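You operate a simulated robot arm through the tools that you are given. There is no shell and no other tool.

The job below is to be done with a simulated robot arm. You get a single attempt, and the scene is never put back.

## Task
Clamp the pair in the pairing tray, fit its two insoles, add the red band and unclamp.
Fine: the toe clamp goes down first and up last; the insoles lie on the fitting table before the pairing tray, each goes flat in the shoe of its side; the band pushed down over both heel loops; leave the other bands on the band rack.

Only the result counts: the job must be done as asked and must still hold three seconds after the hand-in. Knocking over, shifting, dropping, spilling or breaking anything else fails it.

## Robot
A 6-joint arm with a two-finger parallel gripper, fixed in place. Base frame: the origin is at the foot of the arm, x ahead of it, y to its left, z up; the work surface is at about z = 752. Units: mm, degrees, N and s.
With the tool pointing down near the work surface it reaches from about 260 to 680 mm from the base axis. Its first joint turns from -66.0 to 66.0 degrees. Payload 2.9 kg.
The TCP is the grasp point between the finger pads, 30 mm short of the fingertips. In the tool frame z runs along the fingers and y along their closing line. Largest opening 110 mm; finger width 20, thickness 10; the body of the gripper, 48 by 112 mm, starts 55 mm behind the TCP.
Orientation is told as [roll, pitch, yaw] about the base's x, y, z axes, in that order, counted from this pose: with the fingers straight down and closing along the base's y, the tool's x points along the base's -x, its y along +y and its z along -z.

## Interface
- The arm moves only by the tool jog_arm. Its argument "moves" is a list of rows, each a list of 7 numbers: the gripper command, from -1 (fully open) to 1 (shut), values between in proportion, then the shift along the base's x, y, z in mm, then the turn, a rotation vector about the base's x, y, z in rad. In form: [[claw, tx, ty, tz, wx, wy, wz], ...]. A call has 1 to 20 rows; each row shifts and turns the commanded pose from where the row before left it. Each row takes 0.2 s and may step no farther than 50 mm and 8.6 degrees from the row before; otherwise, or with a gripper value out of range, the whole call is refused. Where a pose cannot be reached the arm comes as near as it can. A force on the tool above 60 N (or 10 N above the force at the start of the call, whichever is more), or a blocked arm, ends the call early, and 0.2 s more pass. Each finger travels about 108 mm/s and halts on what it meets, pressing with about 41 N; the grip force reading is that of the motor and also rises with nothing between the fingers. The clock runs only during rows and for 0.2 s after the last one: add rows that do not move to give the fingers time. It gives the time, the measured TCP pose, the force on the tool (base axes), the opening and the grip force at its end, in the units of the frame above (readings bear some noise), with the torque about the TCP (base axes, N m) and any sound that the robot's microphone picked up.
- Cameras (640 x 400 px; columns grow to the right, rows downward): "scene" is fixed at [61.2, 419.8, 1388.4]; the picture's right is [-0.88, -0.47, 0.00], its down [-0.25, 0.47, -0.84] and it looks along [0.40, -0.74, -0.54] (base axes); focal length 283 px, centre (320, 200). "wrist" rides on the gripper at [72, 17, -103] in the tool frame; the picture's right is [-0.23, 0.97, 0.00], its down [-0.76, -0.18, -0.62] and it looks along [-0.61, -0.14, 0.78] (tool axes); focal length 222 px, centre (320, 200). There is no depth. A picture from a camera that has moved, and an enlarged one, comes with that camera's place and axes in the base frame and with its lens.
- snapshot(camera): a new picture of that camera. It takes no simulated time.
- zoom(camera, box): a new picture of the part [left, top, right, bottom] of that camera's present view, enlarged. It takes no simulated time.
- close_job(): hands the job in; it is judged then, once.

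Places have to be worked out from the pictures, the camera data and where the tool is seen. Open the gripper and draw the arm clear of the work before you hand the job in, unless the task says otherwise.

The tools are called after "Emit:" by a JSON object that holds its "api" and its "payload". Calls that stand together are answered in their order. jog_arm: Moves the arm, as the interface text tells. Its arguments: {"type":"object","properties":{"moves":{"type":"array","items":{"type":"array","items":{"type":"number"}}}},"required":["moves"]} The other tools are called the same way: snapshot (camera) takes a picture; zoom (camera, box) takes an enlarged picture of a part of a camera's view; close_job () hands the job in.

At the start:

```text
time_s: 0.0
tool_pos: [393.4, -127.2, 1153.1]
tcp_rot: [0.0, 0.1, 0.0]
wrist_force: [-0.6, 0.2, -0.3]
torque: [0.0, 0.0, 0.01]
opening: 110.0
grasp_force: 0.0
```

scene: 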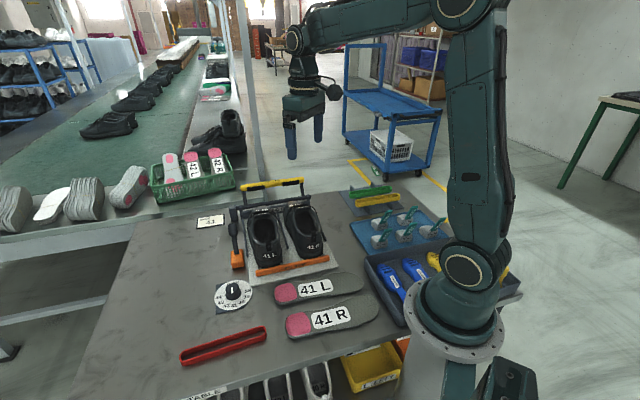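
wrist: 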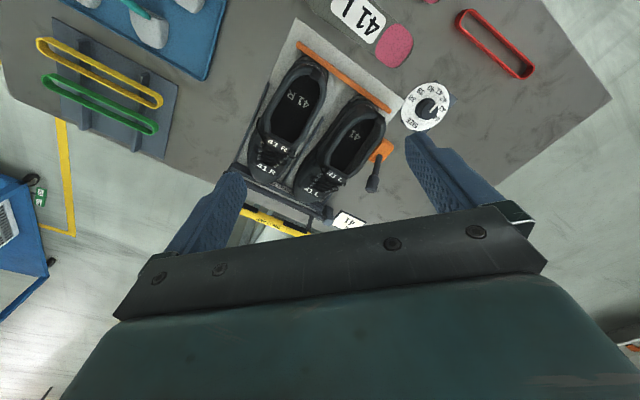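

I'll start by looking closer at the pairing tray, the insoles and the band from both cameras.

Emit:
{"api": "zoom", "payload": {"camera": "scene", "box": [200, 160, 360, 290]}}

Emit:
{"api": "zoom", "payload": {"camera": "scene", "box": [160, 260, 420, 400]}}

Emit:
{"api": "zoom", "payload": {"camera": "wrist", "box": [220, 20, 460, 240]}}

Emit:
{"api": "zoom", "payload": {"camera": "scene", "box": [330, 170, 530, 310]}}

```text
3.08 times, centred on (280, 225) of scene
camera zoom: at [61.2, 419.8, 1388.4], right [-0.88, -0.47, 0.0], down [-0.25, 0.47, -0.84], along [0.4, -0.74, -0.54], focal length 872 px, centre (443, 123)
```

zoom: 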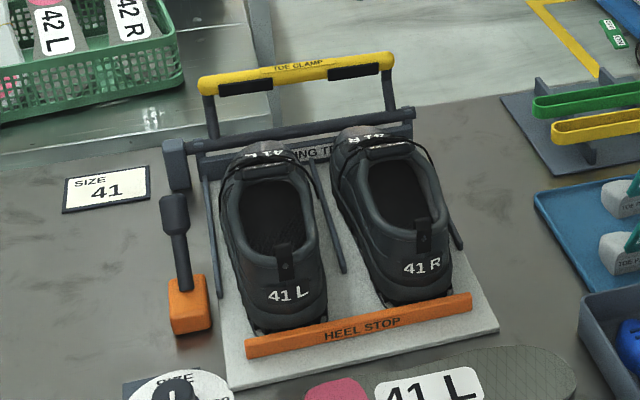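

```text
2.46 times, centred on (290, 330) of scene
camera zoom: at [61.2, 419.8, 1388.4], right [-0.88, -0.47, 0.0], down [-0.25, 0.47, -0.84], along [0.4, -0.74, -0.54], focal length 698 px, centre (394, -120)
```

zoom: 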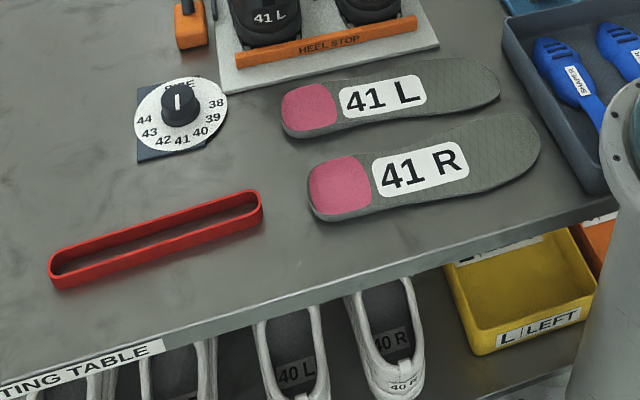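

```text
1.82 times, centred on (340, 130) of wrist
camera zoom: at [320.0, -110.4, 1257.0], right [0.23, 0.97, 0.0], down [0.76, -0.18, 0.62], along [0.61, -0.14, -0.78], focal length 404 px, centre (284, 327)
```

zoom: 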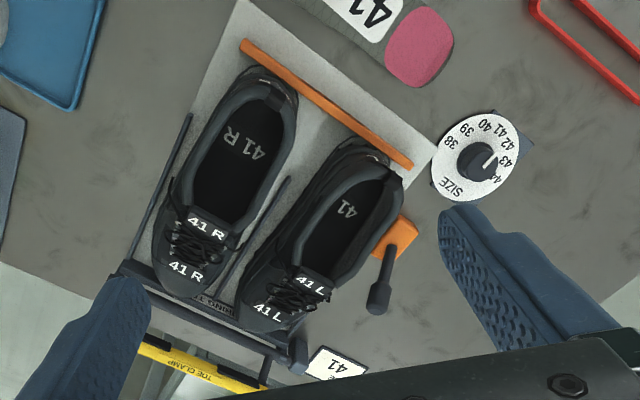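

```text
2.86 times, centred on (430, 240) of scene
camera zoom: at [61.2, 419.8, 1388.4], right [-0.88, -0.47, 0.0], down [-0.25, 0.47, -0.84], along [0.4, -0.74, -0.54], focal length 810 px, centre (6, 86)
```

zoom: 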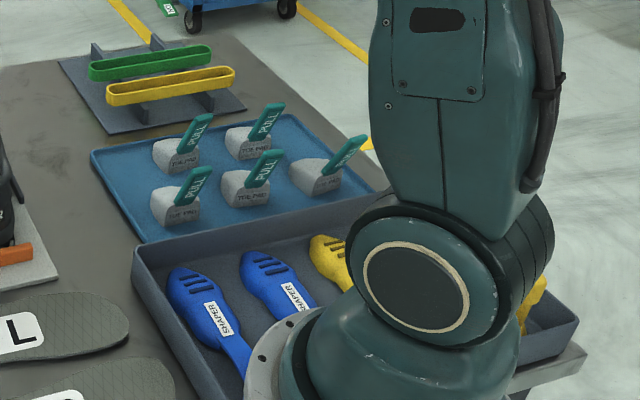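

The pairing tray looks turned by about 45°: heel stop runs from about (339,-152) to (497,1), toes pointing toward +x/-y, with the toe clamp near (635,-290). I'll move the wrist camera over the toes, turned along the tray, to see the clamp properly.

Emit:
{"api": "jog_arm", "payload": {"moves": [[0, 28, -16, 0, 0, 0, -0.134], [0, 28, -16, 0, 0, 0, -0.134], [0, 28, -16, 0, 0, 0, -0.134], [0, 28, -16, 0, 0, 0, -0.134], [0, 28, -16, 0, 0, 0, -0.134], [0, 28, -16, 0, 0, 0, -0.134]]}}

Emit:
{"api": "snapshot", "payload": {"camera": "wrist"}}

Emit:
{"api": "snapshot", "payload": {"camera": "scene"}}

```text
time_s: 1.4
tool_pos: [560.2, -223.5, 1152.4]
tcp_rot: [0.0, 0.2, -46.2]
wrist_force: [0.6, 0.5, -0.1]
torque: [0.03, 0.02, -0.01]
opening: 54.9
grasp_force: 0.1
```

```text
taken
camera wrist: at [522.1, -159.7, 1257.2], right [0.86, 0.51, 0.0], down [0.4, -0.67, 0.62], along [0.32, -0.54, -0.78], focal length 222 px, centre (320, 200)
```

wrist: 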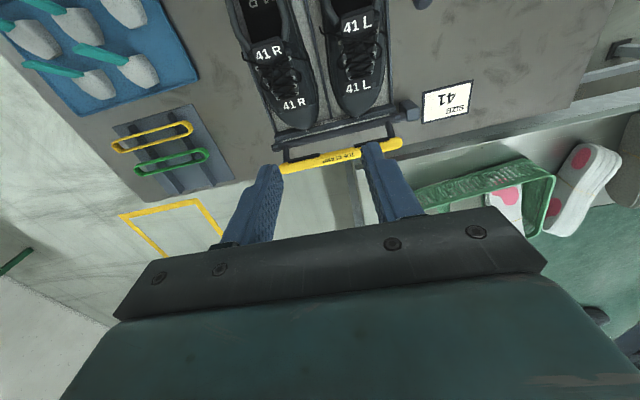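

```text
taken
```

scene: 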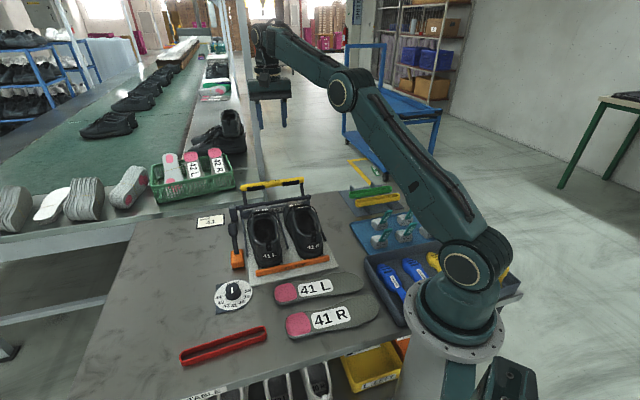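

The clamp bar appears at about (663,-318,860), about 70 mm from its pivot rod near (640,-298,797), leaning slightly away. I'll zoom in on the clamp and on the orange-block lever beside the tray before touching anything.

Emit:
{"api": "zoom", "payload": {"camera": "wrist", "box": [220, 0, 480, 200]}}

Emit:
{"api": "zoom", "payload": {"camera": "scene", "box": [220, 170, 290, 280]}}

Emit:
{"api": "zoom", "payload": {"camera": "scene", "box": [230, 170, 340, 240]}}

```text
2.00 times, centred on (350, 100) of wrist
camera zoom: at [522.1, -159.7, 1257.2], right [0.86, 0.51, 0.0], down [0.4, -0.67, 0.62], along [0.32, -0.54, -0.78], focal length 444 px, centre (260, 400)
```

zoom: 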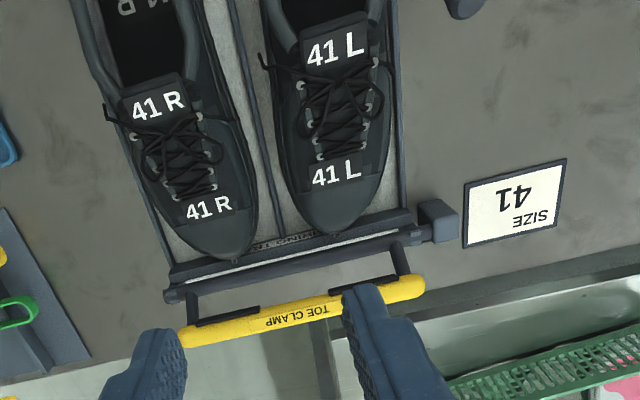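

```text
3.64 times, centred on (255, 225) of scene
camera zoom: at [61.2, 419.8, 1388.4], right [-0.88, -0.47, 0.0], down [-0.25, 0.47, -0.84], along [0.4, -0.74, -0.54], focal length 1030 px, centre (556, 109)
```

zoom: 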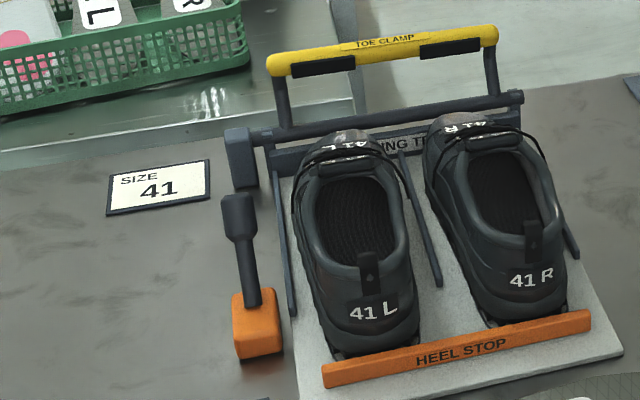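

```text
5.71 times, centred on (285, 205) of scene
camera zoom: at [61.2, 419.8, 1388.4], right [-0.88, -0.47, 0.0], down [-0.25, 0.47, -0.84], along [0.4, -0.74, -0.54], focal length 1619 px, centre (520, 171)
```

zoom: 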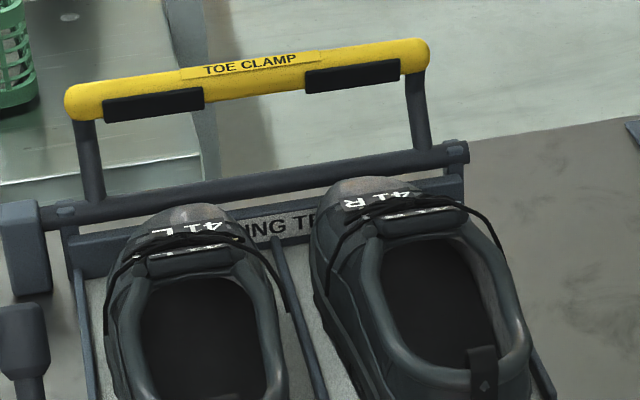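

There is also a lever on an orange block on the left side of the tray (about (592,-24)), which I need to understand. I'll move the wrist camera over it.

Emit:
{"api": "jog_arm", "payload": {"moves": [[1, 0, 37, -20, 0, 0, 0], [1, 0, 37, -20, 0, 0, 0], [1, 0, 37, -20, 0, 0, 0], [1, 0, 37, -20, 0, 0, 0], [1, 0, 37, -20, 0, 0, 0]]}}

Emit:
{"api": "snapshot", "payload": {"camera": "wrist"}}

Emit:
{"api": "snapshot", "payload": {"camera": "scene"}}

```text
time_s: 2.6
tool_pos: [560.3, -39.2, 1053.4]
tcp_rot: [0.0, -0.1, -46.1]
wrist_force: [0.1, 0.5, 0.4]
torque: [-0.03, 0.03, 0.0]
opening: 0.0
grasp_force: 38.2
```

```text
taken
camera wrist: at [522.1, 26.1, 1157.3], right [0.86, 0.51, 0.0], down [0.4, -0.67, 0.62], along [0.32, -0.54, -0.78], focal length 222 px, centre (320, 200)
```

wrist: 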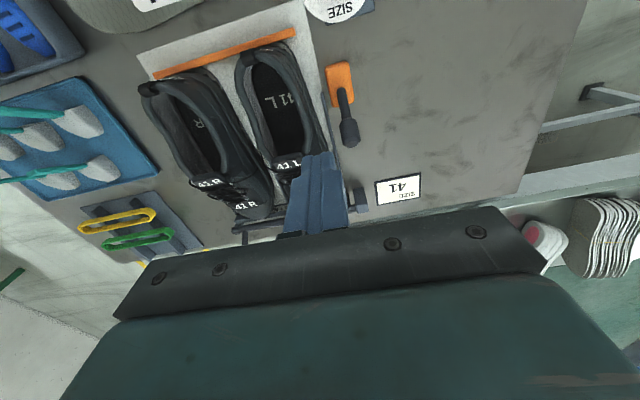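

```text
taken
```

scene: 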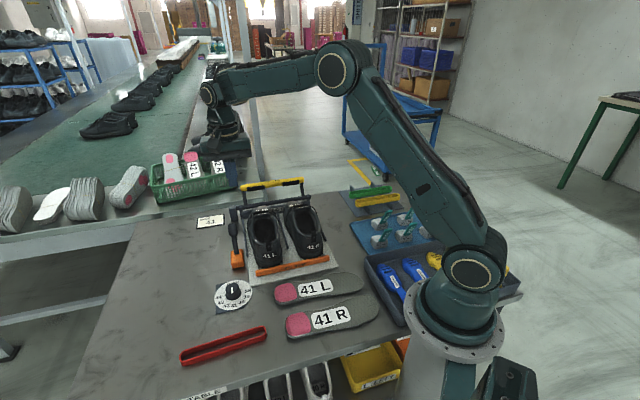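

Emit:
{"api": "zoom", "payload": {"camera": "wrist", "box": [290, 40, 430, 220]}}

Emit:
{"api": "zoom", "payload": {"camera": "wrist", "box": [130, 20, 330, 240]}}

```text
2.22 times, centred on (360, 130) of wrist
camera zoom: at [522.1, 26.1, 1157.3], right [0.86, 0.51, 0.0], down [0.4, -0.67, 0.62], along [0.32, -0.54, -0.78], focal length 494 px, centre (231, 356)
```

zoom: 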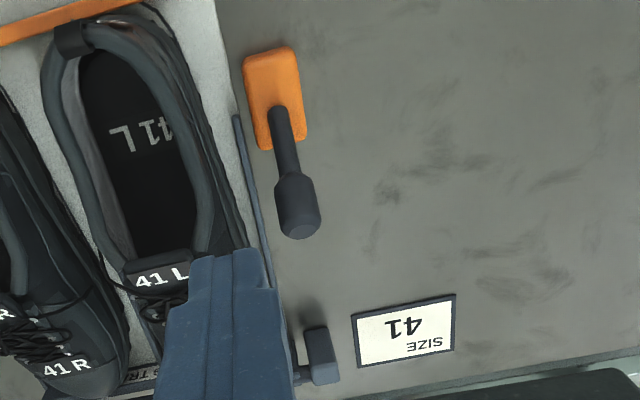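

```text
1.82 times, centred on (230, 130) of wrist
camera zoom: at [522.1, 26.1, 1157.3], right [0.86, 0.51, 0.0], down [0.4, -0.67, 0.62], along [0.32, -0.54, -0.78], focal length 404 px, centre (484, 327)
```

zoom: 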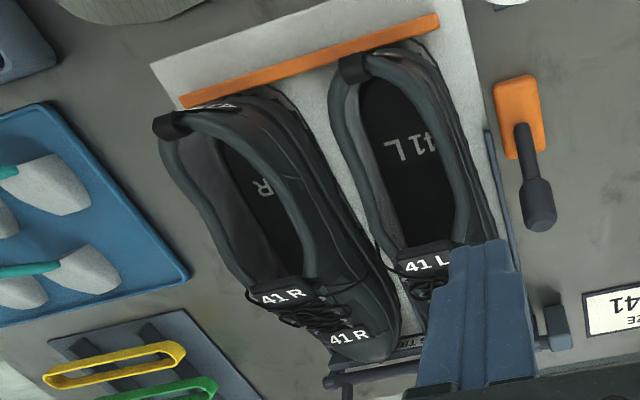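

The lever leans toward the toes (tip about (631,-69,845)), apparently the heel-stop lever. Next I turn the gripper so it closes along the tray's forward direction and move over the right part of the clamp bar to measure it end-on.

Emit:
{"api": "jog_arm", "payload": {"moves": [[0.4, 3, -27, 0, 0, 0, 0.143], [0.4, 3, -27, 0, 0, 0, 0.143], [0.4, 3, -27, 0, 0, 0, 0.143], [0.4, 3, -27, 0, 0, 0, 0.143], [0.4, 3, -27, 0, 0, 0, 0.143], [0.4, 3, -27, 0, 0, 0, 0.143], [0.4, 3, -27, 0, 0, 0, 0.143], [0.4, 3, -27, 0, 0, 0, 0.143], [0.4, 3, -27, 0, 0, 0, 0.143], [0.4, 3, -27, 0, 0, 0, 0.143], [0.4, 0, -27, 0, 0, 0, 0.143]]}}

Emit:
{"api": "snapshot", "payload": {"camera": "wrist"}}

Emit:
{"api": "snapshot", "payload": {"camera": "scene"}}

```text
time_s: 5.0
tool_pos: [560.3, -326.2, 1044.6]
tcp_rot: [0.0, 0.0, 44.1]
wrist_force: [-0.2, -0.4, 0.2]
torque: [0.01, -0.01, -0.01]
opening: 33.1
grasp_force: 0.1
out of reach, approached as far as the arm can: row 10
```

```text
taken
camera wrist: at [495.4, -363.3, 1149.6], right [-0.51, 0.86, 0.0], down [0.67, 0.4, 0.62], along [0.53, 0.32, -0.78], focal length 222 px, centre (320, 200)
```

wrist: 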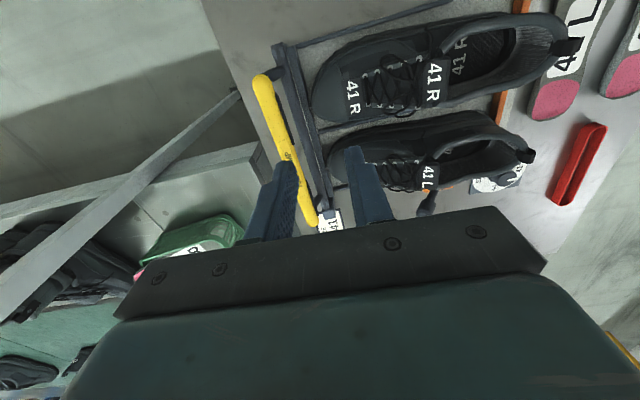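

```text
taken
```

scene: 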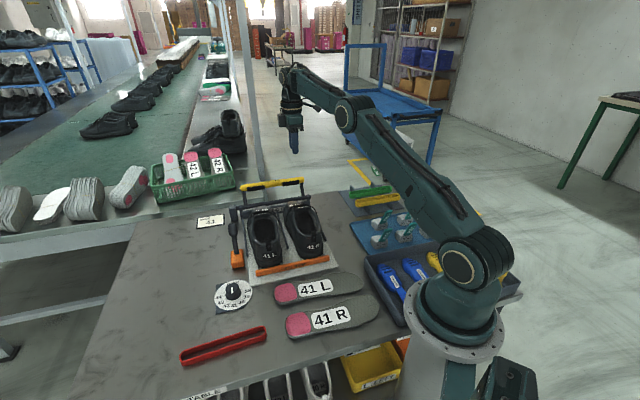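

Straight down at this height the arm stops at about 648 mm radius, so I'll need to tilt the tool outward. I zoom to measure the bar ends here.

Emit:
{"api": "zoom", "payload": {"camera": "wrist", "box": [230, 30, 430, 240]}}

Emit:
{"api": "zoom", "payload": {"camera": "wrist", "box": [300, 0, 640, 230]}}

```text
1.90 times, centred on (330, 135) of wrist
camera zoom: at [495.4, -363.3, 1149.6], right [-0.51, 0.86, 0.0], down [0.67, 0.4, 0.62], along [0.53, 0.32, -0.78], focal length 423 px, centre (301, 324)
```

zoom: 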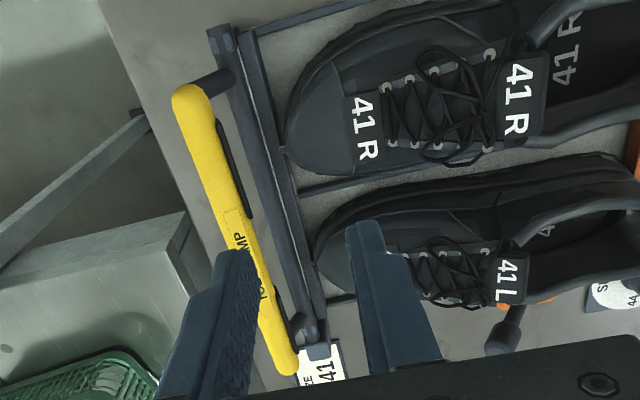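

```text
1.74 times, centred on (470, 115) of wrist
camera zoom: at [495.4, -363.3, 1149.6], right [-0.51, 0.86, 0.0], down [0.67, 0.4, 0.62], along [0.53, 0.32, -0.78], focal length 386 px, centre (59, 348)
```

zoom: 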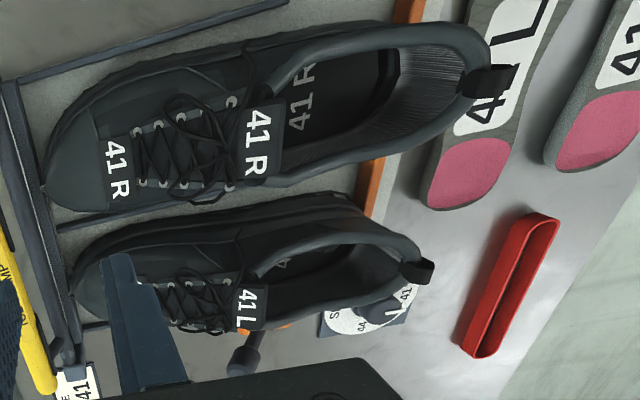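

With refined camera axes both views agree: clamp bar centre line runs (575,-395)–(734,-240) at z≈868, pivot at about 323 mm forward of the heel stop, z≈802. I lower and tilt the tool 30° outward to get the reach to cage the bar.

Emit:
{"api": "jog_arm", "payload": {"moves": [[0.09, 0, 0, -29, -0.0942, -0.091, 0], [0.09, 0, 0, -29, -0.0942, -0.091, 0], [0.09, 0, 0, -29, -0.0942, -0.091, 0], [0.09, 0, 0, -29, -0.0942, -0.091, 0]]}}

Emit:
{"api": "snapshot", "payload": {"camera": "wrist"}}

```text
time_s: 6.0
tool_pos: [559.6, -326.1, 929.8]
tcp_rot: [-30.1, -0.1, 44.0]
wrist_force: [-0.2, 0.3, -0.3]
torque: [-0.05, -0.02, -0.03]
opening: 49.9
grasp_force: 0.1
```

```text
taken
camera wrist: at [461.2, -327.4, 1011.6], right [-0.42, 0.76, -0.49], down [0.44, 0.64, 0.63], along [0.79, 0.05, -0.61], focal length 222 px, centre (320, 200)
```

wrist: 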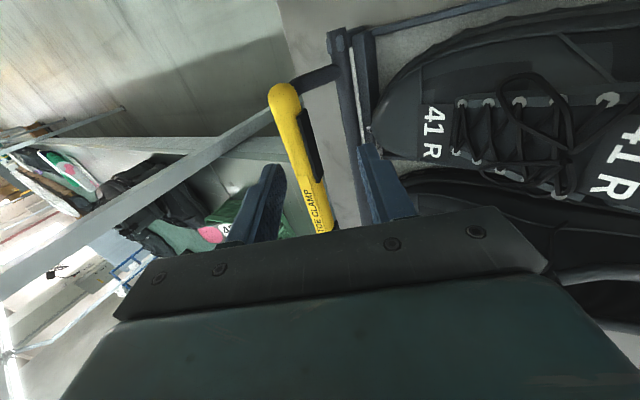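

The pose is as commanded. I shift to the pre-insert point (587,-334,929), then check the view before sliding over the bar.

Emit:
{"api": "jog_arm", "payload": {"moves": [[0.09, 14, -4, 0, 0, 0, 0], [0.09, 13.4, -4, 0, 0, 0, 0], [0.09, 0, 0, 0, 0, 0, 0]]}}

Emit:
{"api": "snapshot", "payload": {"camera": "wrist"}}

Emit:
{"api": "zoom", "payload": {"camera": "scene", "box": [220, 120, 360, 260]}}

```text
time_s: 6.8
tool_pos: [587.7, -333.9, 929.1]
tcp_rot: [-30.0, -0.1, 44.1]
wrist_force: [1.0, 0.2, -0.3]
torque: [0.0, -0.01, 0.01]
opening: 50.0
grasp_force: 0.1
```

```text
taken
camera wrist: at [488.9, -335.5, 1011.1], right [-0.42, 0.76, -0.49], down [0.44, 0.64, 0.63], along [0.79, 0.05, -0.61], focal length 222 px, centre (320, 200)
```

wrist: 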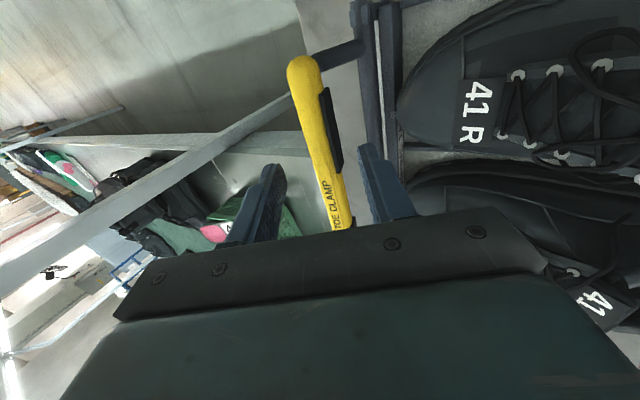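

```text
2.86 times, centred on (290, 190) of scene
camera zoom: at [61.2, 419.8, 1388.4], right [-0.88, -0.47, 0.0], down [-0.25, 0.47, -0.84], along [0.4, -0.74, -0.54], focal length 810 px, centre (406, 229)
```

zoom: 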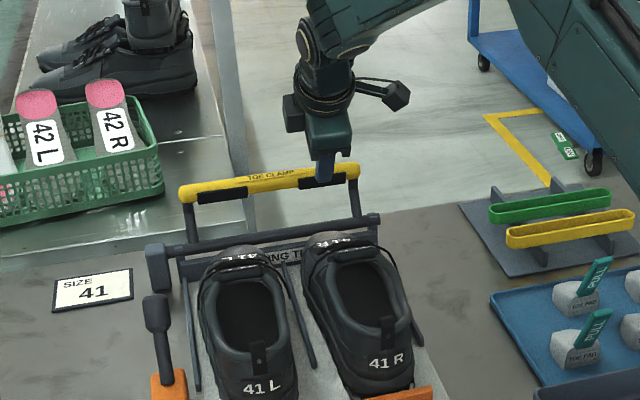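

The bar lies between the fingertips' lines. I slide 62 mm along the tool axis so the fingers cage the bar.

Emit:
{"api": "jog_arm", "payload": {"moves": [[0.09, 7.2, -7.4, -17.9, 0, 0, 0], [0.09, 7.2, -7.4, -17.9, 0, 0, 0], [0.09, 7.2, -7.4, -17.9, 0, 0, 0], [0.09, 0, 0, 0, 0, 0, 0]]}}

Emit:
{"api": "snapshot", "payload": {"camera": "wrist"}}

Emit:
{"api": "zoom", "payload": {"camera": "scene", "box": [220, 120, 360, 260]}}

```text
time_s: 7.8
tool_pos: [608.4, -356.9, 876.3]
tcp_rot: [-30.0, 0.0, 44.0]
wrist_force: [0.3, -0.6, -0.2]
torque: [0.0, 0.03, -0.02]
opening: 50.1
grasp_force: 0.1
```

```text
taken
camera wrist: at [509.8, -357.7, 957.9], right [-0.42, 0.76, -0.49], down [0.44, 0.64, 0.63], along [0.79, 0.05, -0.61], focal length 222 px, centre (320, 200)
```

wrist: 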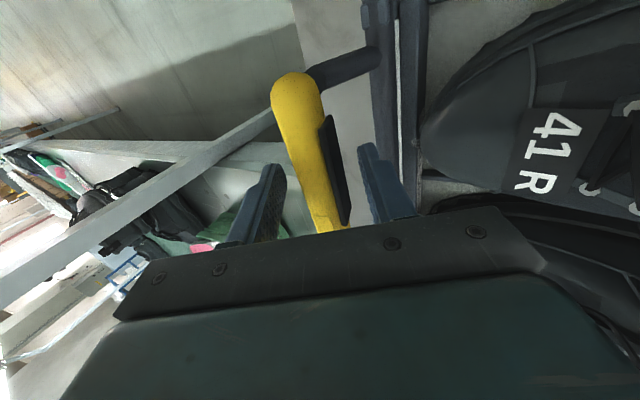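

```text
2.86 times, centred on (290, 190) of scene
camera zoom: at [61.2, 419.8, 1388.4], right [-0.88, -0.47, 0.0], down [-0.25, 0.47, -0.84], along [0.4, -0.74, -0.54], focal length 810 px, centre (406, 229)
```

zoom: 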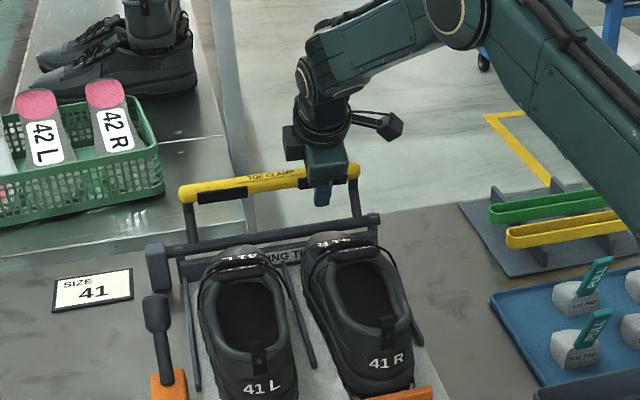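

The bar is caged. I swing it over its pivot in small steps, untilting the tool as I go, and watch the force.

Emit:
{"api": "jog_arm", "payload": {"moves": [[0.3, 0, 0, 0, 0, 0, 0], [0.3, -6.95, 7.19, 4, 0.0942, 0.091, 0], [0.3, -9.04, 9.35, 4, 0.0942, 0.091, 0], [0.3, -9.73, 10.07, 2, 0.0942, 0.091, 0]]}}

Emit:
{"api": "snapshot", "payload": {"camera": "wrist"}}

Emit:
{"api": "zoom", "payload": {"camera": "scene", "box": [220, 120, 360, 260]}}

```text
time_s: 8.8
tool_pos: [583.3, -328.0, 884.8]
tcp_rot: [-7.4, 0.0, 44.1]
wrist_force: [2.0, -0.6, 0.9]
torque: [-0.01, -0.01, 0.02]
opening: 39.1
grasp_force: 1.1
```

```text
taken
camera wrist: at [509.6, -356.5, 986.7], right [-0.51, 0.85, -0.13], down [0.61, 0.46, 0.64], along [0.6, 0.25, -0.76], focal length 222 px, centre (320, 200)
```

wrist: 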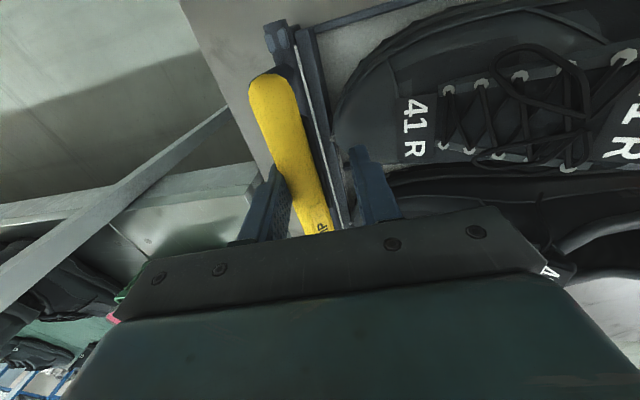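

```text
2.86 times, centred on (290, 190) of scene
camera zoom: at [61.2, 419.8, 1388.4], right [-0.88, -0.47, 0.0], down [-0.25, 0.47, -0.84], along [0.4, -0.74, -0.54], focal length 810 px, centre (406, 229)
```

zoom: 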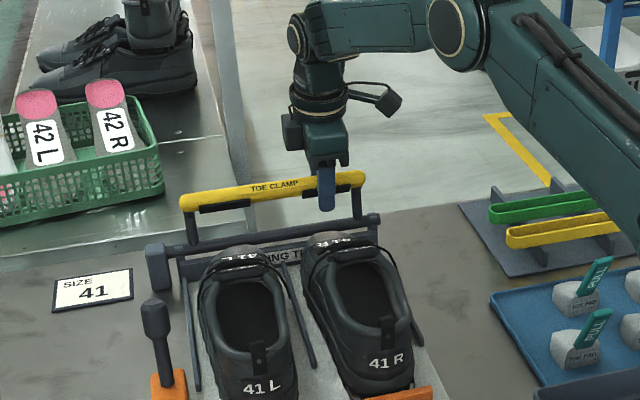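

The bar follows with almost no force and is about upright. I continue pulling it over toward the toes.

Emit:
{"api": "jog_arm", "payload": {"moves": [[0.3, -9.04, 9.35, -2, 0.0942, 0.091, 0], [0.3, -6.95, 7.19, -4, 0, 0, 0], [0.3, -6.95, 7.19, -4, 0, 0, 0], [0.3, 0, 0, 0, 0, 0, 0]]}}

Emit:
{"api": "snapshot", "payload": {"camera": "wrist"}}

Emit:
{"api": "zoom", "payload": {"camera": "scene", "box": [220, 120, 360, 260]}}

```text
time_s: 9.8
tool_pos: [560.5, -303.6, 874.2]
tcp_rot: [0.0, 0.0, 44.1]
wrist_force: [-0.6, 0.3, 0.5]
torque: [0.0, 0.01, 0.03]
opening: 38.5
grasp_force: 0.0
```

```text
taken
camera wrist: at [495.8, -342.3, 979.8], right [-0.51, 0.86, 0.0], down [0.67, 0.4, 0.62], along [0.53, 0.32, -0.78], focal length 222 px, centre (320, 200)
```

wrist: 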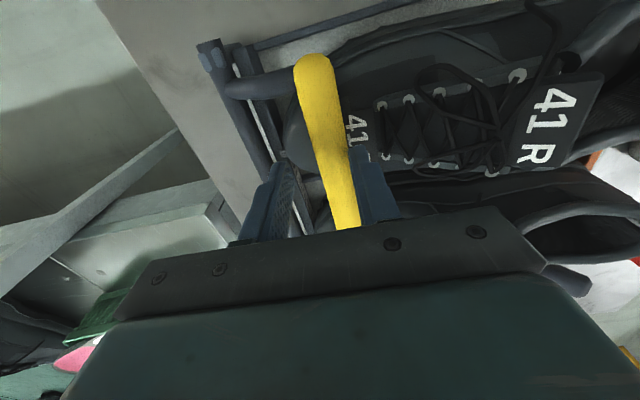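

```text
2.86 times, centred on (290, 190) of scene
camera zoom: at [61.2, 419.8, 1388.4], right [-0.88, -0.47, 0.0], down [-0.25, 0.47, -0.84], along [0.4, -0.74, -0.54], focal length 810 px, centre (406, 229)
```

zoom: 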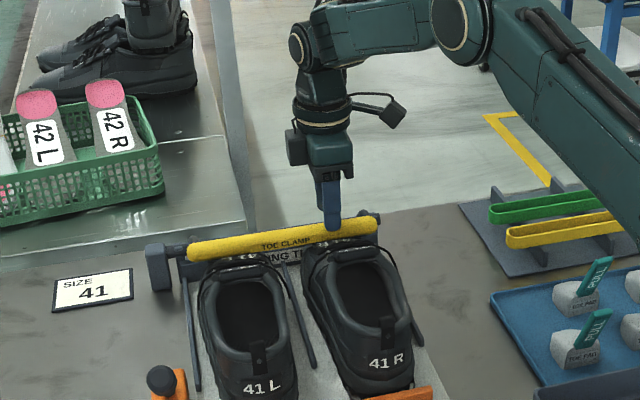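

The bar has fallen over onto the toes, and interestingly the orange-block lever has swung as well, so it is linked. I raise the gripper straight up and inspect.

Emit:
{"api": "jog_arm", "payload": {"moves": [[0.1, 0, 0, 0, 0, 0, 0], [0.1, 0, 0, 30, 0, 0, 0], [0.1, 0, 0, 45, 0, 0, 0], [0.1, -10, 10, 45, 0, 0, 0]]}}

Emit:
{"api": "snapshot", "payload": {"camera": "wrist"}}

Emit:
{"api": "zoom", "payload": {"camera": "scene", "box": [220, 170, 360, 300]}}

```text
time_s: 10.8
tool_pos: [550.9, -295.8, 995.4]
tcp_rot: [0.1, 0.0, 44.0]
wrist_force: [0.7, -0.9, 0.5]
torque: [0.03, -0.02, -0.01]
opening: 49.4
grasp_force: 0.0
```

```text
taken
camera wrist: at [485.9, -332.3, 1100.7], right [-0.51, 0.86, 0.0], down [0.67, 0.4, 0.62], along [0.53, 0.32, -0.78], focal length 222 px, centre (320, 200)
```

wrist: 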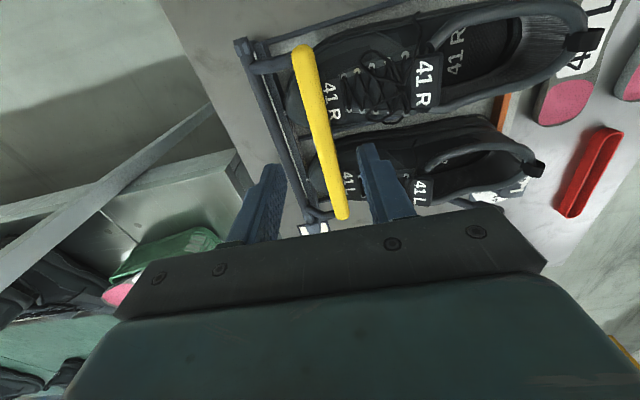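

```text
3.08 times, centred on (290, 235) of scene
camera zoom: at [61.2, 419.8, 1388.4], right [-0.88, -0.47, 0.0], down [-0.25, 0.47, -0.84], along [0.4, -0.74, -0.54], focal length 872 px, centre (412, 92)
```

zoom: 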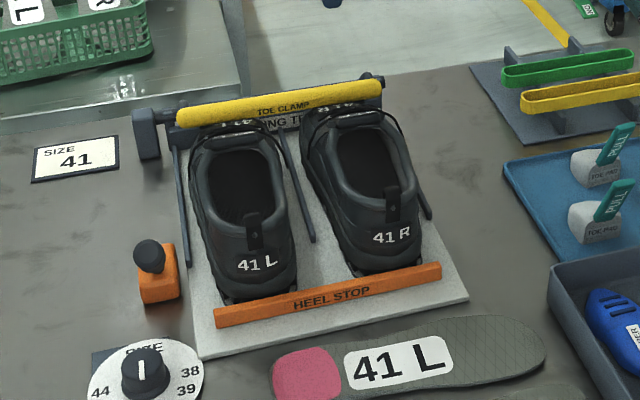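

The toe clamp is down across both toes and the lever has flipped with it. Next I look at the shoe openings: first from the side by moving back along the tray.

Emit:
{"api": "jog_arm", "payload": {"moves": [[-0.3, -30, 28, 0, 0, 0, 0], [-0.3, -30, 28, 0, 0, 0, 0], [-0.3, -30, 28, 0, 0, 0, 0]]}}

Emit:
{"api": "snapshot", "payload": {"camera": "wrist"}}

Emit:
{"api": "zoom", "payload": {"camera": "wrist", "box": [170, 0, 470, 200]}}

```text
time_s: 11.6
tool_pos: [459.2, -211.2, 996.8]
tcp_rot: [-0.1, 0.0, 44.0]
wrist_force: [-0.4, 0.0, -1.5]
torque: [0.0, 0.0, 0.01]
opening: 71.7
grasp_force: 0.1
```

```text
taken
camera wrist: at [395.7, -248.9, 1100.7], right [-0.51, 0.86, 0.0], down [0.67, 0.4, 0.62], along [0.53, 0.32, -0.78], focal length 222 px, centre (320, 200)
```

wrist: 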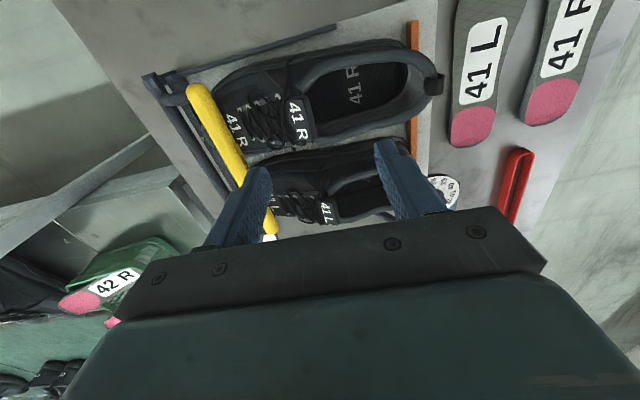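

```text
2.00 times, centred on (320, 100) of wrist
camera zoom: at [395.7, -248.9, 1100.7], right [-0.51, 0.86, 0.0], down [0.67, 0.4, 0.62], along [0.53, 0.32, -0.78], focal length 444 px, centre (320, 400)
```

zoom: 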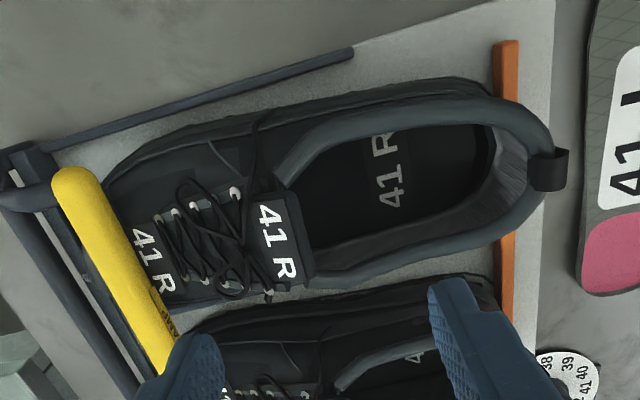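

The R shoe opening looks about 125 mm long and 62 mm wide, floor near z≈785. Now I move over the insoles to measure their shapes.

Emit:
{"api": "jog_arm", "payload": {"moves": [[-0.6, -26, 30, -10, 0, 0, 0], [-0.6, -26, 30, -10, 0, 0, 0], [-0.6, -26, 30, -10, 0, 0, 0], [-0.6, -26, 30, -10, 0, 0, 0], [-0.6, -26, 30, -10, 0, 0, 0]]}}

Emit:
{"api": "snapshot", "payload": {"camera": "wrist"}}

Emit:
{"api": "zoom", "payload": {"camera": "wrist", "box": [200, 0, 500, 200]}}

```text
time_s: 12.8
tool_pos: [331.3, -60.7, 945.1]
tcp_rot: [0.1, 0.0, 44.0]
wrist_force: [-0.4, -0.2, -0.5]
torque: [-0.05, -0.02, 0.02]
opening: 88.0
grasp_force: 0.0
```

```text
taken
camera wrist: at [265.4, -98.8, 1050.0], right [-0.51, 0.86, 0.0], down [0.67, 0.4, 0.62], along [0.54, 0.32, -0.78], focal length 222 px, centre (320, 200)
```

wrist: 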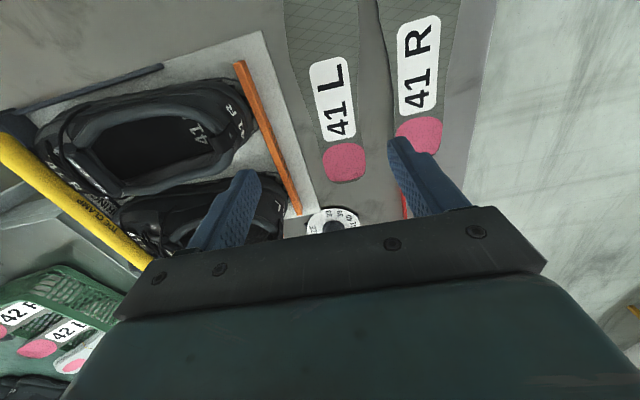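

```text
2.00 times, centred on (350, 100) of wrist
camera zoom: at [265.4, -98.8, 1050.0], right [-0.51, 0.86, 0.0], down [0.67, 0.4, 0.62], along [0.54, 0.32, -0.78], focal length 444 px, centre (260, 400)
```

zoom: 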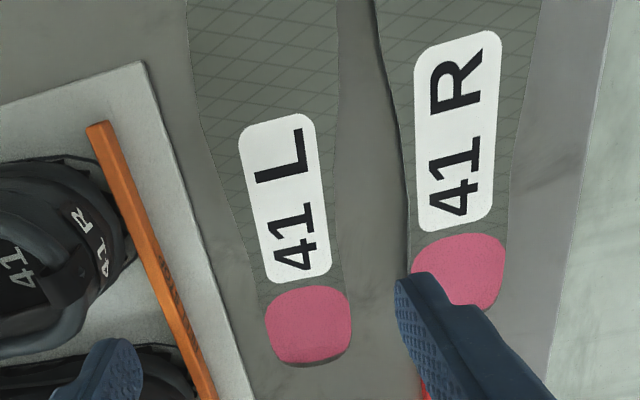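

Heel width of the insoles measures about 62 mm, with the heel end of the L insole near (415,35). I zoom in on both insoles from the scene camera to get their forefoot widths and thickness.

Emit:
{"api": "zoom", "payload": {"camera": "scene", "box": [265, 260, 395, 345]}}

Emit:
{"api": "jog_arm", "payload": {"moves": [[-0.6, 12, -6, 5, 0, 0, -0.143], [-0.6, 12, -6, 5, 0, 0, -0.143], [-0.6, 12, -6, 5, 0, 0, -0.143], [-0.6, 12, -6, 5, 0, 0, -0.143], [-0.6, 12, -6, 5, 0, 0, -0.143], [-0.6, 12, -6, 5, 0, 0, -0.143], [-0.6, 12, -6, 5, 0, 0, -0.143], [-0.6, 12, -6, 5, 0, 0, -0.143], [-0.6, 12, -6, 5, 0, 0, -0.143], [-0.6, 12, -6, 5, 0, 0, -0.143], [-0.6, 12, -6, 5, 0, 0, -0.143]]}}

Emit:
{"api": "snapshot", "payload": {"camera": "wrist"}}

Emit:
{"api": "zoom", "payload": {"camera": "wrist", "box": [180, 0, 480, 200]}}

```text
4.71 times, centred on (330, 302) of scene
camera zoom: at [61.2, 419.8, 1388.4], right [-0.88, -0.47, 0.0], down [-0.25, 0.47, -0.84], along [0.4, -0.74, -0.54], focal length 1334 px, centre (273, -282)
```

zoom: 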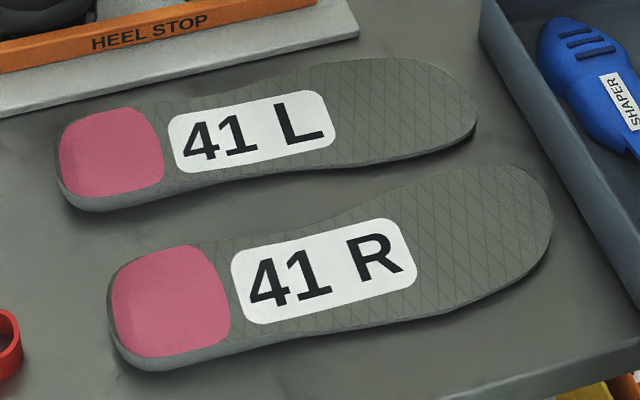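

```text
time_s: 15.2
tool_pos: [462.6, -127.1, 1000.3]
tcp_rot: [0.0, -0.1, -46.3]
wrist_force: [0.0, -0.6, -0.2]
torque: [-0.03, -0.02, 0.03]
opening: 87.8
grasp_force: 0.0
```

```text
taken
camera wrist: at [423.8, -62.5, 1104.3], right [0.86, 0.51, 0.0], down [0.4, -0.67, 0.62], along [0.32, -0.54, -0.78], focal length 222 px, centre (320, 200)
```

wrist: 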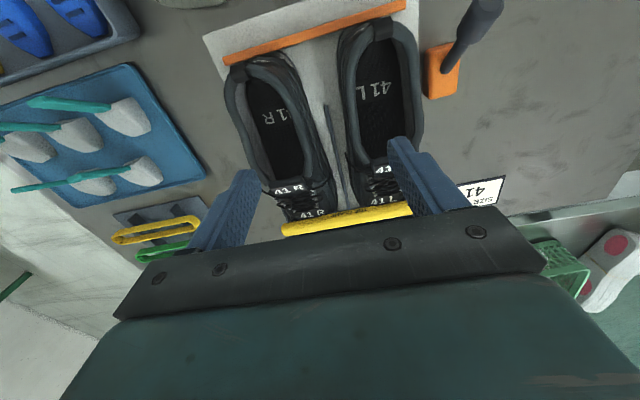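

```text
2.00 times, centred on (330, 100) of wrist
camera zoom: at [423.8, -62.5, 1104.3], right [0.86, 0.51, 0.0], down [0.4, -0.67, 0.62], along [0.32, -0.54, -0.78], focal length 444 px, centre (300, 400)
```

zoom: 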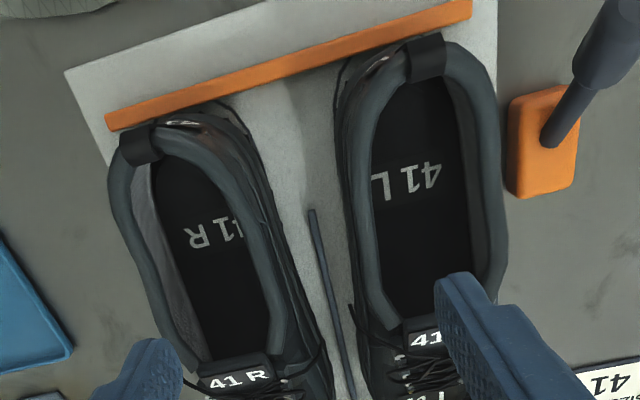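

Now I have good views: shoe openings about 125 mm long, insoles 245 mm long with 62 mm wide heels and 82 mm forefoot. I'll turn the gripper to grasp the L insole across its heel (about (381,9)), with yaw about -141°, staying high first.

Emit:
{"api": "jog_arm", "payload": {"moves": [[-0.6, -6.8, 11.3, 0, 0, 0, -0.1377], [-0.6, -6.8, 11.3, 0, 0, 0, -0.1377], [-0.6, -6.8, 11.3, 0, 0, 0, -0.1377], [-0.6, -6.8, 11.3, 0, 0, 0, -0.1377], [-0.6, -6.8, 11.3, 0, 0, 0, -0.1377], [-0.6, -6.8, 11.3, 0, 0, 0, -0.1377], [-0.6, -6.8, 11.3, 0, 0, 0, -0.1377], [-0.6, -6.8, 11.3, 0, 0, 0, -0.1377], [-0.6, -6.8, 11.3, 0, 0, 0, -0.1377], [-0.6, -6.8, 11.3, 0, 0, 0, -0.1377], [-0.6, -6.8, 11.3, 0, 0, 0, -0.1377], [-0.6, -6.8, 11.3, 0, 0, 0, -0.1377]]}}

Emit:
{"api": "snapshot", "payload": {"camera": "wrist"}}

Emit:
{"api": "snapshot", "payload": {"camera": "scene"}}

```text
time_s: 17.8
tool_pos: [381.2, 7.6, 1001.1]
tcp_rot: [0.0, 0.1, -140.9]
wrist_force: [-0.3, 0.0, 0.1]
torque: [0.01, 0.0, -0.01]
opening: 88.4
grasp_force: 0.2
```

```text
taken
camera wrist: at [446.7, 41.5, 1104.7], right [0.44, -0.9, 0.0], down [-0.7, -0.34, 0.62], along [-0.56, -0.27, -0.78], focal length 222 px, centre (320, 200)
```

wrist: 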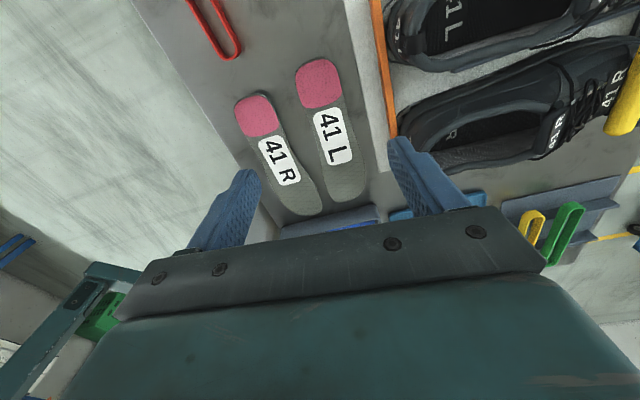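

```text
taken
```

scene: 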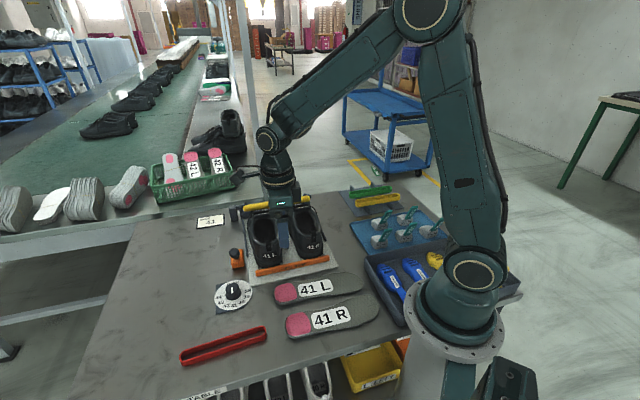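

The yaw of -141° is reachable. I zoom in on the insoles from this view to fix the grasp point.

Emit:
{"api": "zoom", "payload": {"camera": "wrist", "box": [220, 40, 400, 220]}}

```text
2.22 times, centred on (310, 130) of wrist
camera zoom: at [446.7, 41.5, 1104.7], right [0.44, -0.9, 0.0], down [-0.7, -0.34, 0.62], along [-0.56, -0.27, -0.78], focal length 494 px, centre (342, 356)
```

zoom: 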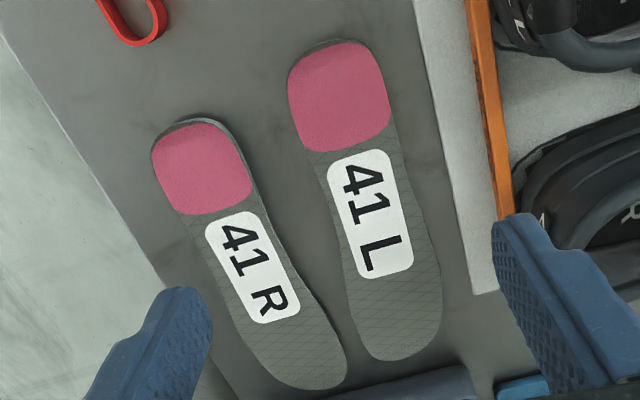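

L insole measured: heel end about (413,31), grip station about (380,8) where it is ~58 mm wide; the tray's base plate edge is only ~20 mm from its right edge, so I narrow the opening to 76 mm, square up to yaw -137° and descend.

Emit:
{"api": "jog_arm", "payload": {"moves": [[-0.382, -1.1, 1.2, -40, 0, 0, 0.034], [-0.382, -1.2, 1.2, -40, 0, 0, 0.034], [-0.382, 0, 0, -40, 0, 0, 0], [-0.382, 0, 0, -40, 0, 0, 0], [-0.382, 0, 0, -30, 0, 0, 0], [-0.382, 0, 0, 0, 0, 0, 0]]}}

Emit:
{"api": "snapshot", "payload": {"camera": "wrist"}}

Emit:
{"api": "zoom", "payload": {"camera": "scene", "box": [230, 220, 390, 340]}}

```text
time_s: 19.2
tool_pos: [377.9, 9.9, 810.8]
tcp_rot: [0.0, -0.1, -136.9]
wrist_force: [-0.3, 0.2, -1.4]
torque: [0.0, 0.0, 0.02]
opening: 76.1
grasp_force: 0.1
```

```text
taken
camera wrist: at [441.8, 48.8, 914.8], right [0.5, -0.87, 0.0], down [-0.68, -0.39, 0.62], along [-0.54, -0.31, -0.78], focal length 222 px, centre (320, 200)
```

wrist: 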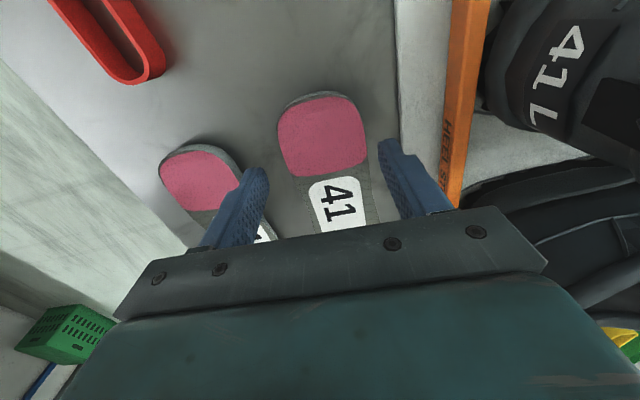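

```text
3.33 times, centred on (310, 280) of scene
camera zoom: at [61.2, 419.8, 1388.4], right [-0.88, -0.47, 0.0], down [-0.25, 0.47, -0.84], along [0.4, -0.74, -0.54], focal length 945 px, centre (353, -67)
```

zoom: 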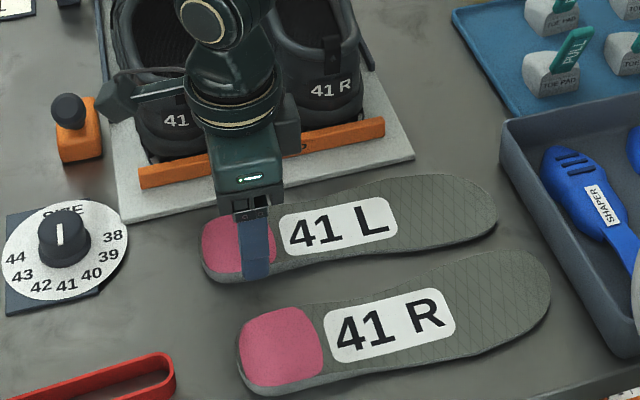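

The fingers straddle the insole just ahead of the pink heel pad. I descend the last 25 mm in gentle steps, watching the force.

Emit:
{"api": "jog_arm", "payload": {"moves": [[-0.382, 0, 0, -15, 0, 0, 0], [-0.382, 0, 0, -8, 0, 0, 0], [-0.382, 0, 0, -3, 0, 0, 0], [-0.382, 0, 0, 0, 0, 0, 0]]}}

Emit:
{"api": "snapshot", "payload": {"camera": "wrist"}}

Emit:
{"api": "zoom", "payload": {"camera": "scene", "box": [260, 240, 340, 300]}}

```text
time_s: 20.2
tool_pos: [378.2, 10.8, 783.5]
tcp_rot: [0.0, 0.0, -136.9]
wrist_force: [-0.3, 0.2, -0.2]
torque: [-0.01, 0.04, 0.0]
opening: 76.0
grasp_force: 0.0
```

```text
taken
camera wrist: at [441.9, 48.8, 888.9], right [0.5, -0.87, 0.0], down [-0.68, -0.39, 0.62], along [-0.54, -0.31, -0.78], focal length 222 px, centre (320, 200)
```

wrist: 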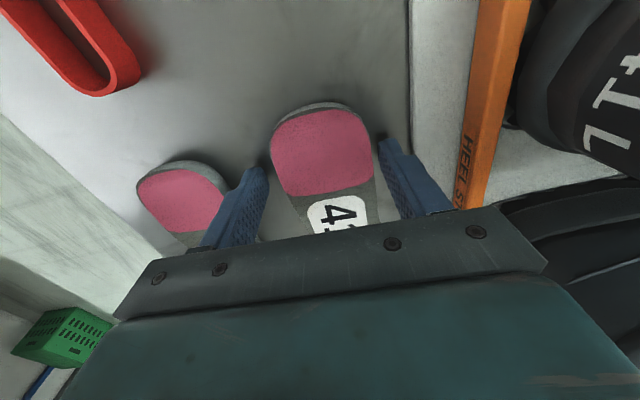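

```text
6.67 times, centred on (300, 270) of scene
camera zoom: at [61.2, 419.8, 1388.4], right [-0.88, -0.47, 0.0], down [-0.25, 0.47, -0.84], along [0.4, -0.74, -0.54], focal length 1889 px, centre (453, -267)
```

zoom: 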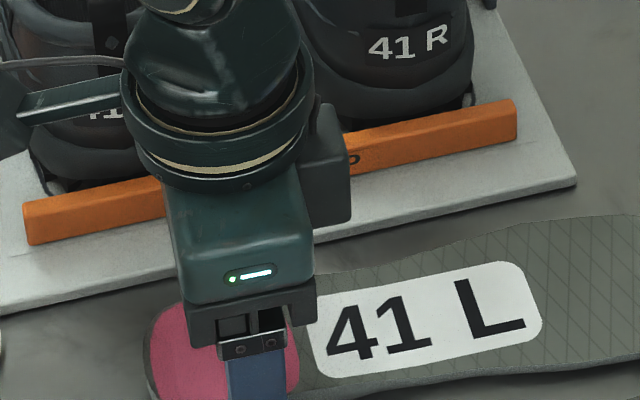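

Tips are at about z 753.5 on either side of the insole with no contact. I close on the insole.

Emit:
{"api": "jog_arm", "payload": {"moves": [[0.3, 0, 0, 0, 0, 0, 0], [0.3, 0, 0, 0, 0, 0, 0], [0.3, 0, 0, 0, 0, 0, 0]]}}

Emit:
{"api": "snapshot", "payload": {"camera": "wrist"}}

Emit:
{"api": "zoom", "payload": {"camera": "scene", "box": [230, 220, 390, 340]}}

```text
time_s: 21.0
tool_pos: [377.6, 11.3, 784.3]
tcp_rot: [0.0, 0.0, -136.9]
wrist_force: [1.5, 0.4, 0.1]
torque: [0.04, -0.08, 0.05]
opening: 59.2
grasp_force: 41.5
```

```text
taken
camera wrist: at [441.9, 48.8, 888.9], right [0.5, -0.87, 0.0], down [-0.68, -0.39, 0.62], along [-0.54, -0.31, -0.78], focal length 222 px, centre (320, 200)
```

wrist: 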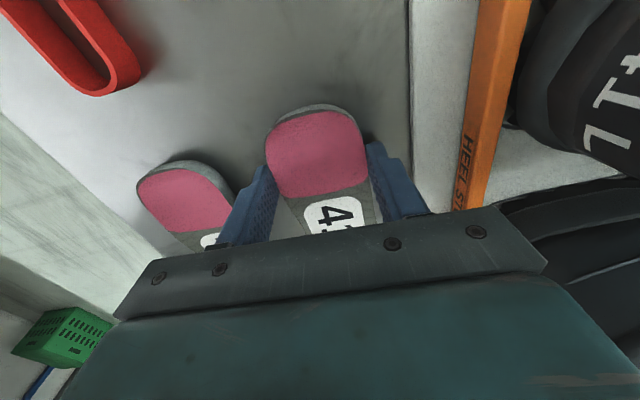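

```text
3.33 times, centred on (310, 280) of scene
camera zoom: at [61.2, 419.8, 1388.4], right [-0.88, -0.47, 0.0], down [-0.25, 0.47, -0.84], along [0.4, -0.74, -0.54], focal length 945 px, centre (353, -67)
```

zoom: 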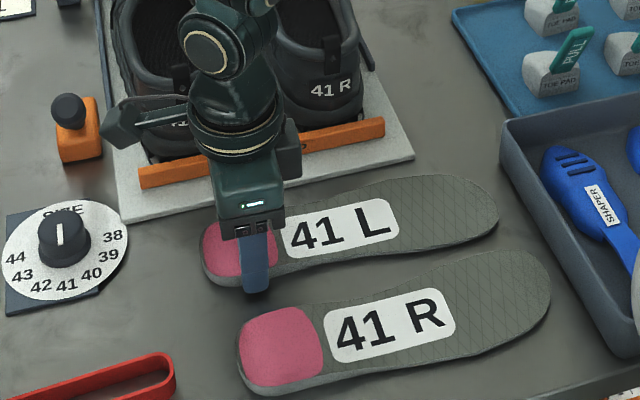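

The insole is gripped at 59 mm with 41 N. I lift it straight up and check how it hangs.

Emit:
{"api": "jog_arm", "payload": {"moves": [[0.3, 0, 0, 10, 0, 0, 0], [0.3, 0, 0, 25, 0, 0, 0], [0.3, 0, 0, 40, 0, 0, 0], [0.3, 0, 0, 45, 0, 0, 0], [0.3, 0, 0, 0, 0, 0, 0]]}}

Emit:
{"api": "snapshot", "payload": {"camera": "wrist"}}

Emit:
{"api": "zoom", "payload": {"camera": "scene", "box": [220, 160, 400, 340]}}

```text
time_s: 22.2
tool_pos: [379.2, 10.3, 905.5]
tcp_rot: [0.0, 0.1, -136.9]
wrist_force: [0.0, -0.3, 0.4]
torque: [0.02, -0.08, -0.02]
opening: 59.2
grasp_force: 40.9
```

```text
taken
camera wrist: at [442.6, 48.0, 1010.1], right [0.5, -0.87, 0.0], down [-0.68, -0.39, 0.62], along [-0.54, -0.31, -0.78], focal length 222 px, centre (320, 200)
```

wrist: 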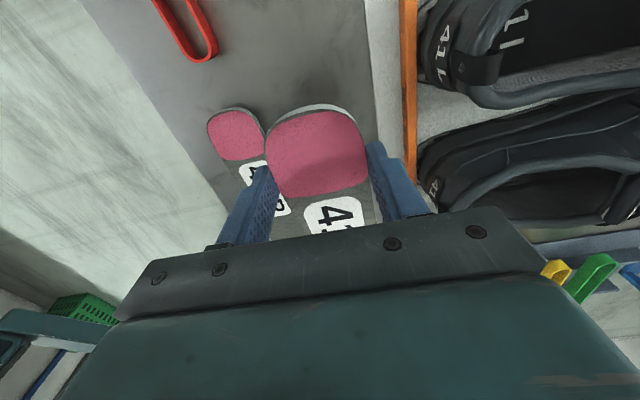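

```text
2.22 times, centred on (310, 250) of scene
camera zoom: at [61.2, 419.8, 1388.4], right [-0.88, -0.47, 0.0], down [-0.25, 0.47, -0.84], along [0.4, -0.74, -0.54], focal length 630 px, centre (342, 89)
```

zoom: 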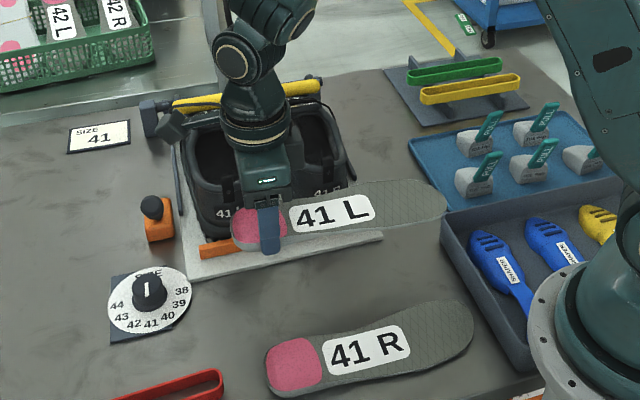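

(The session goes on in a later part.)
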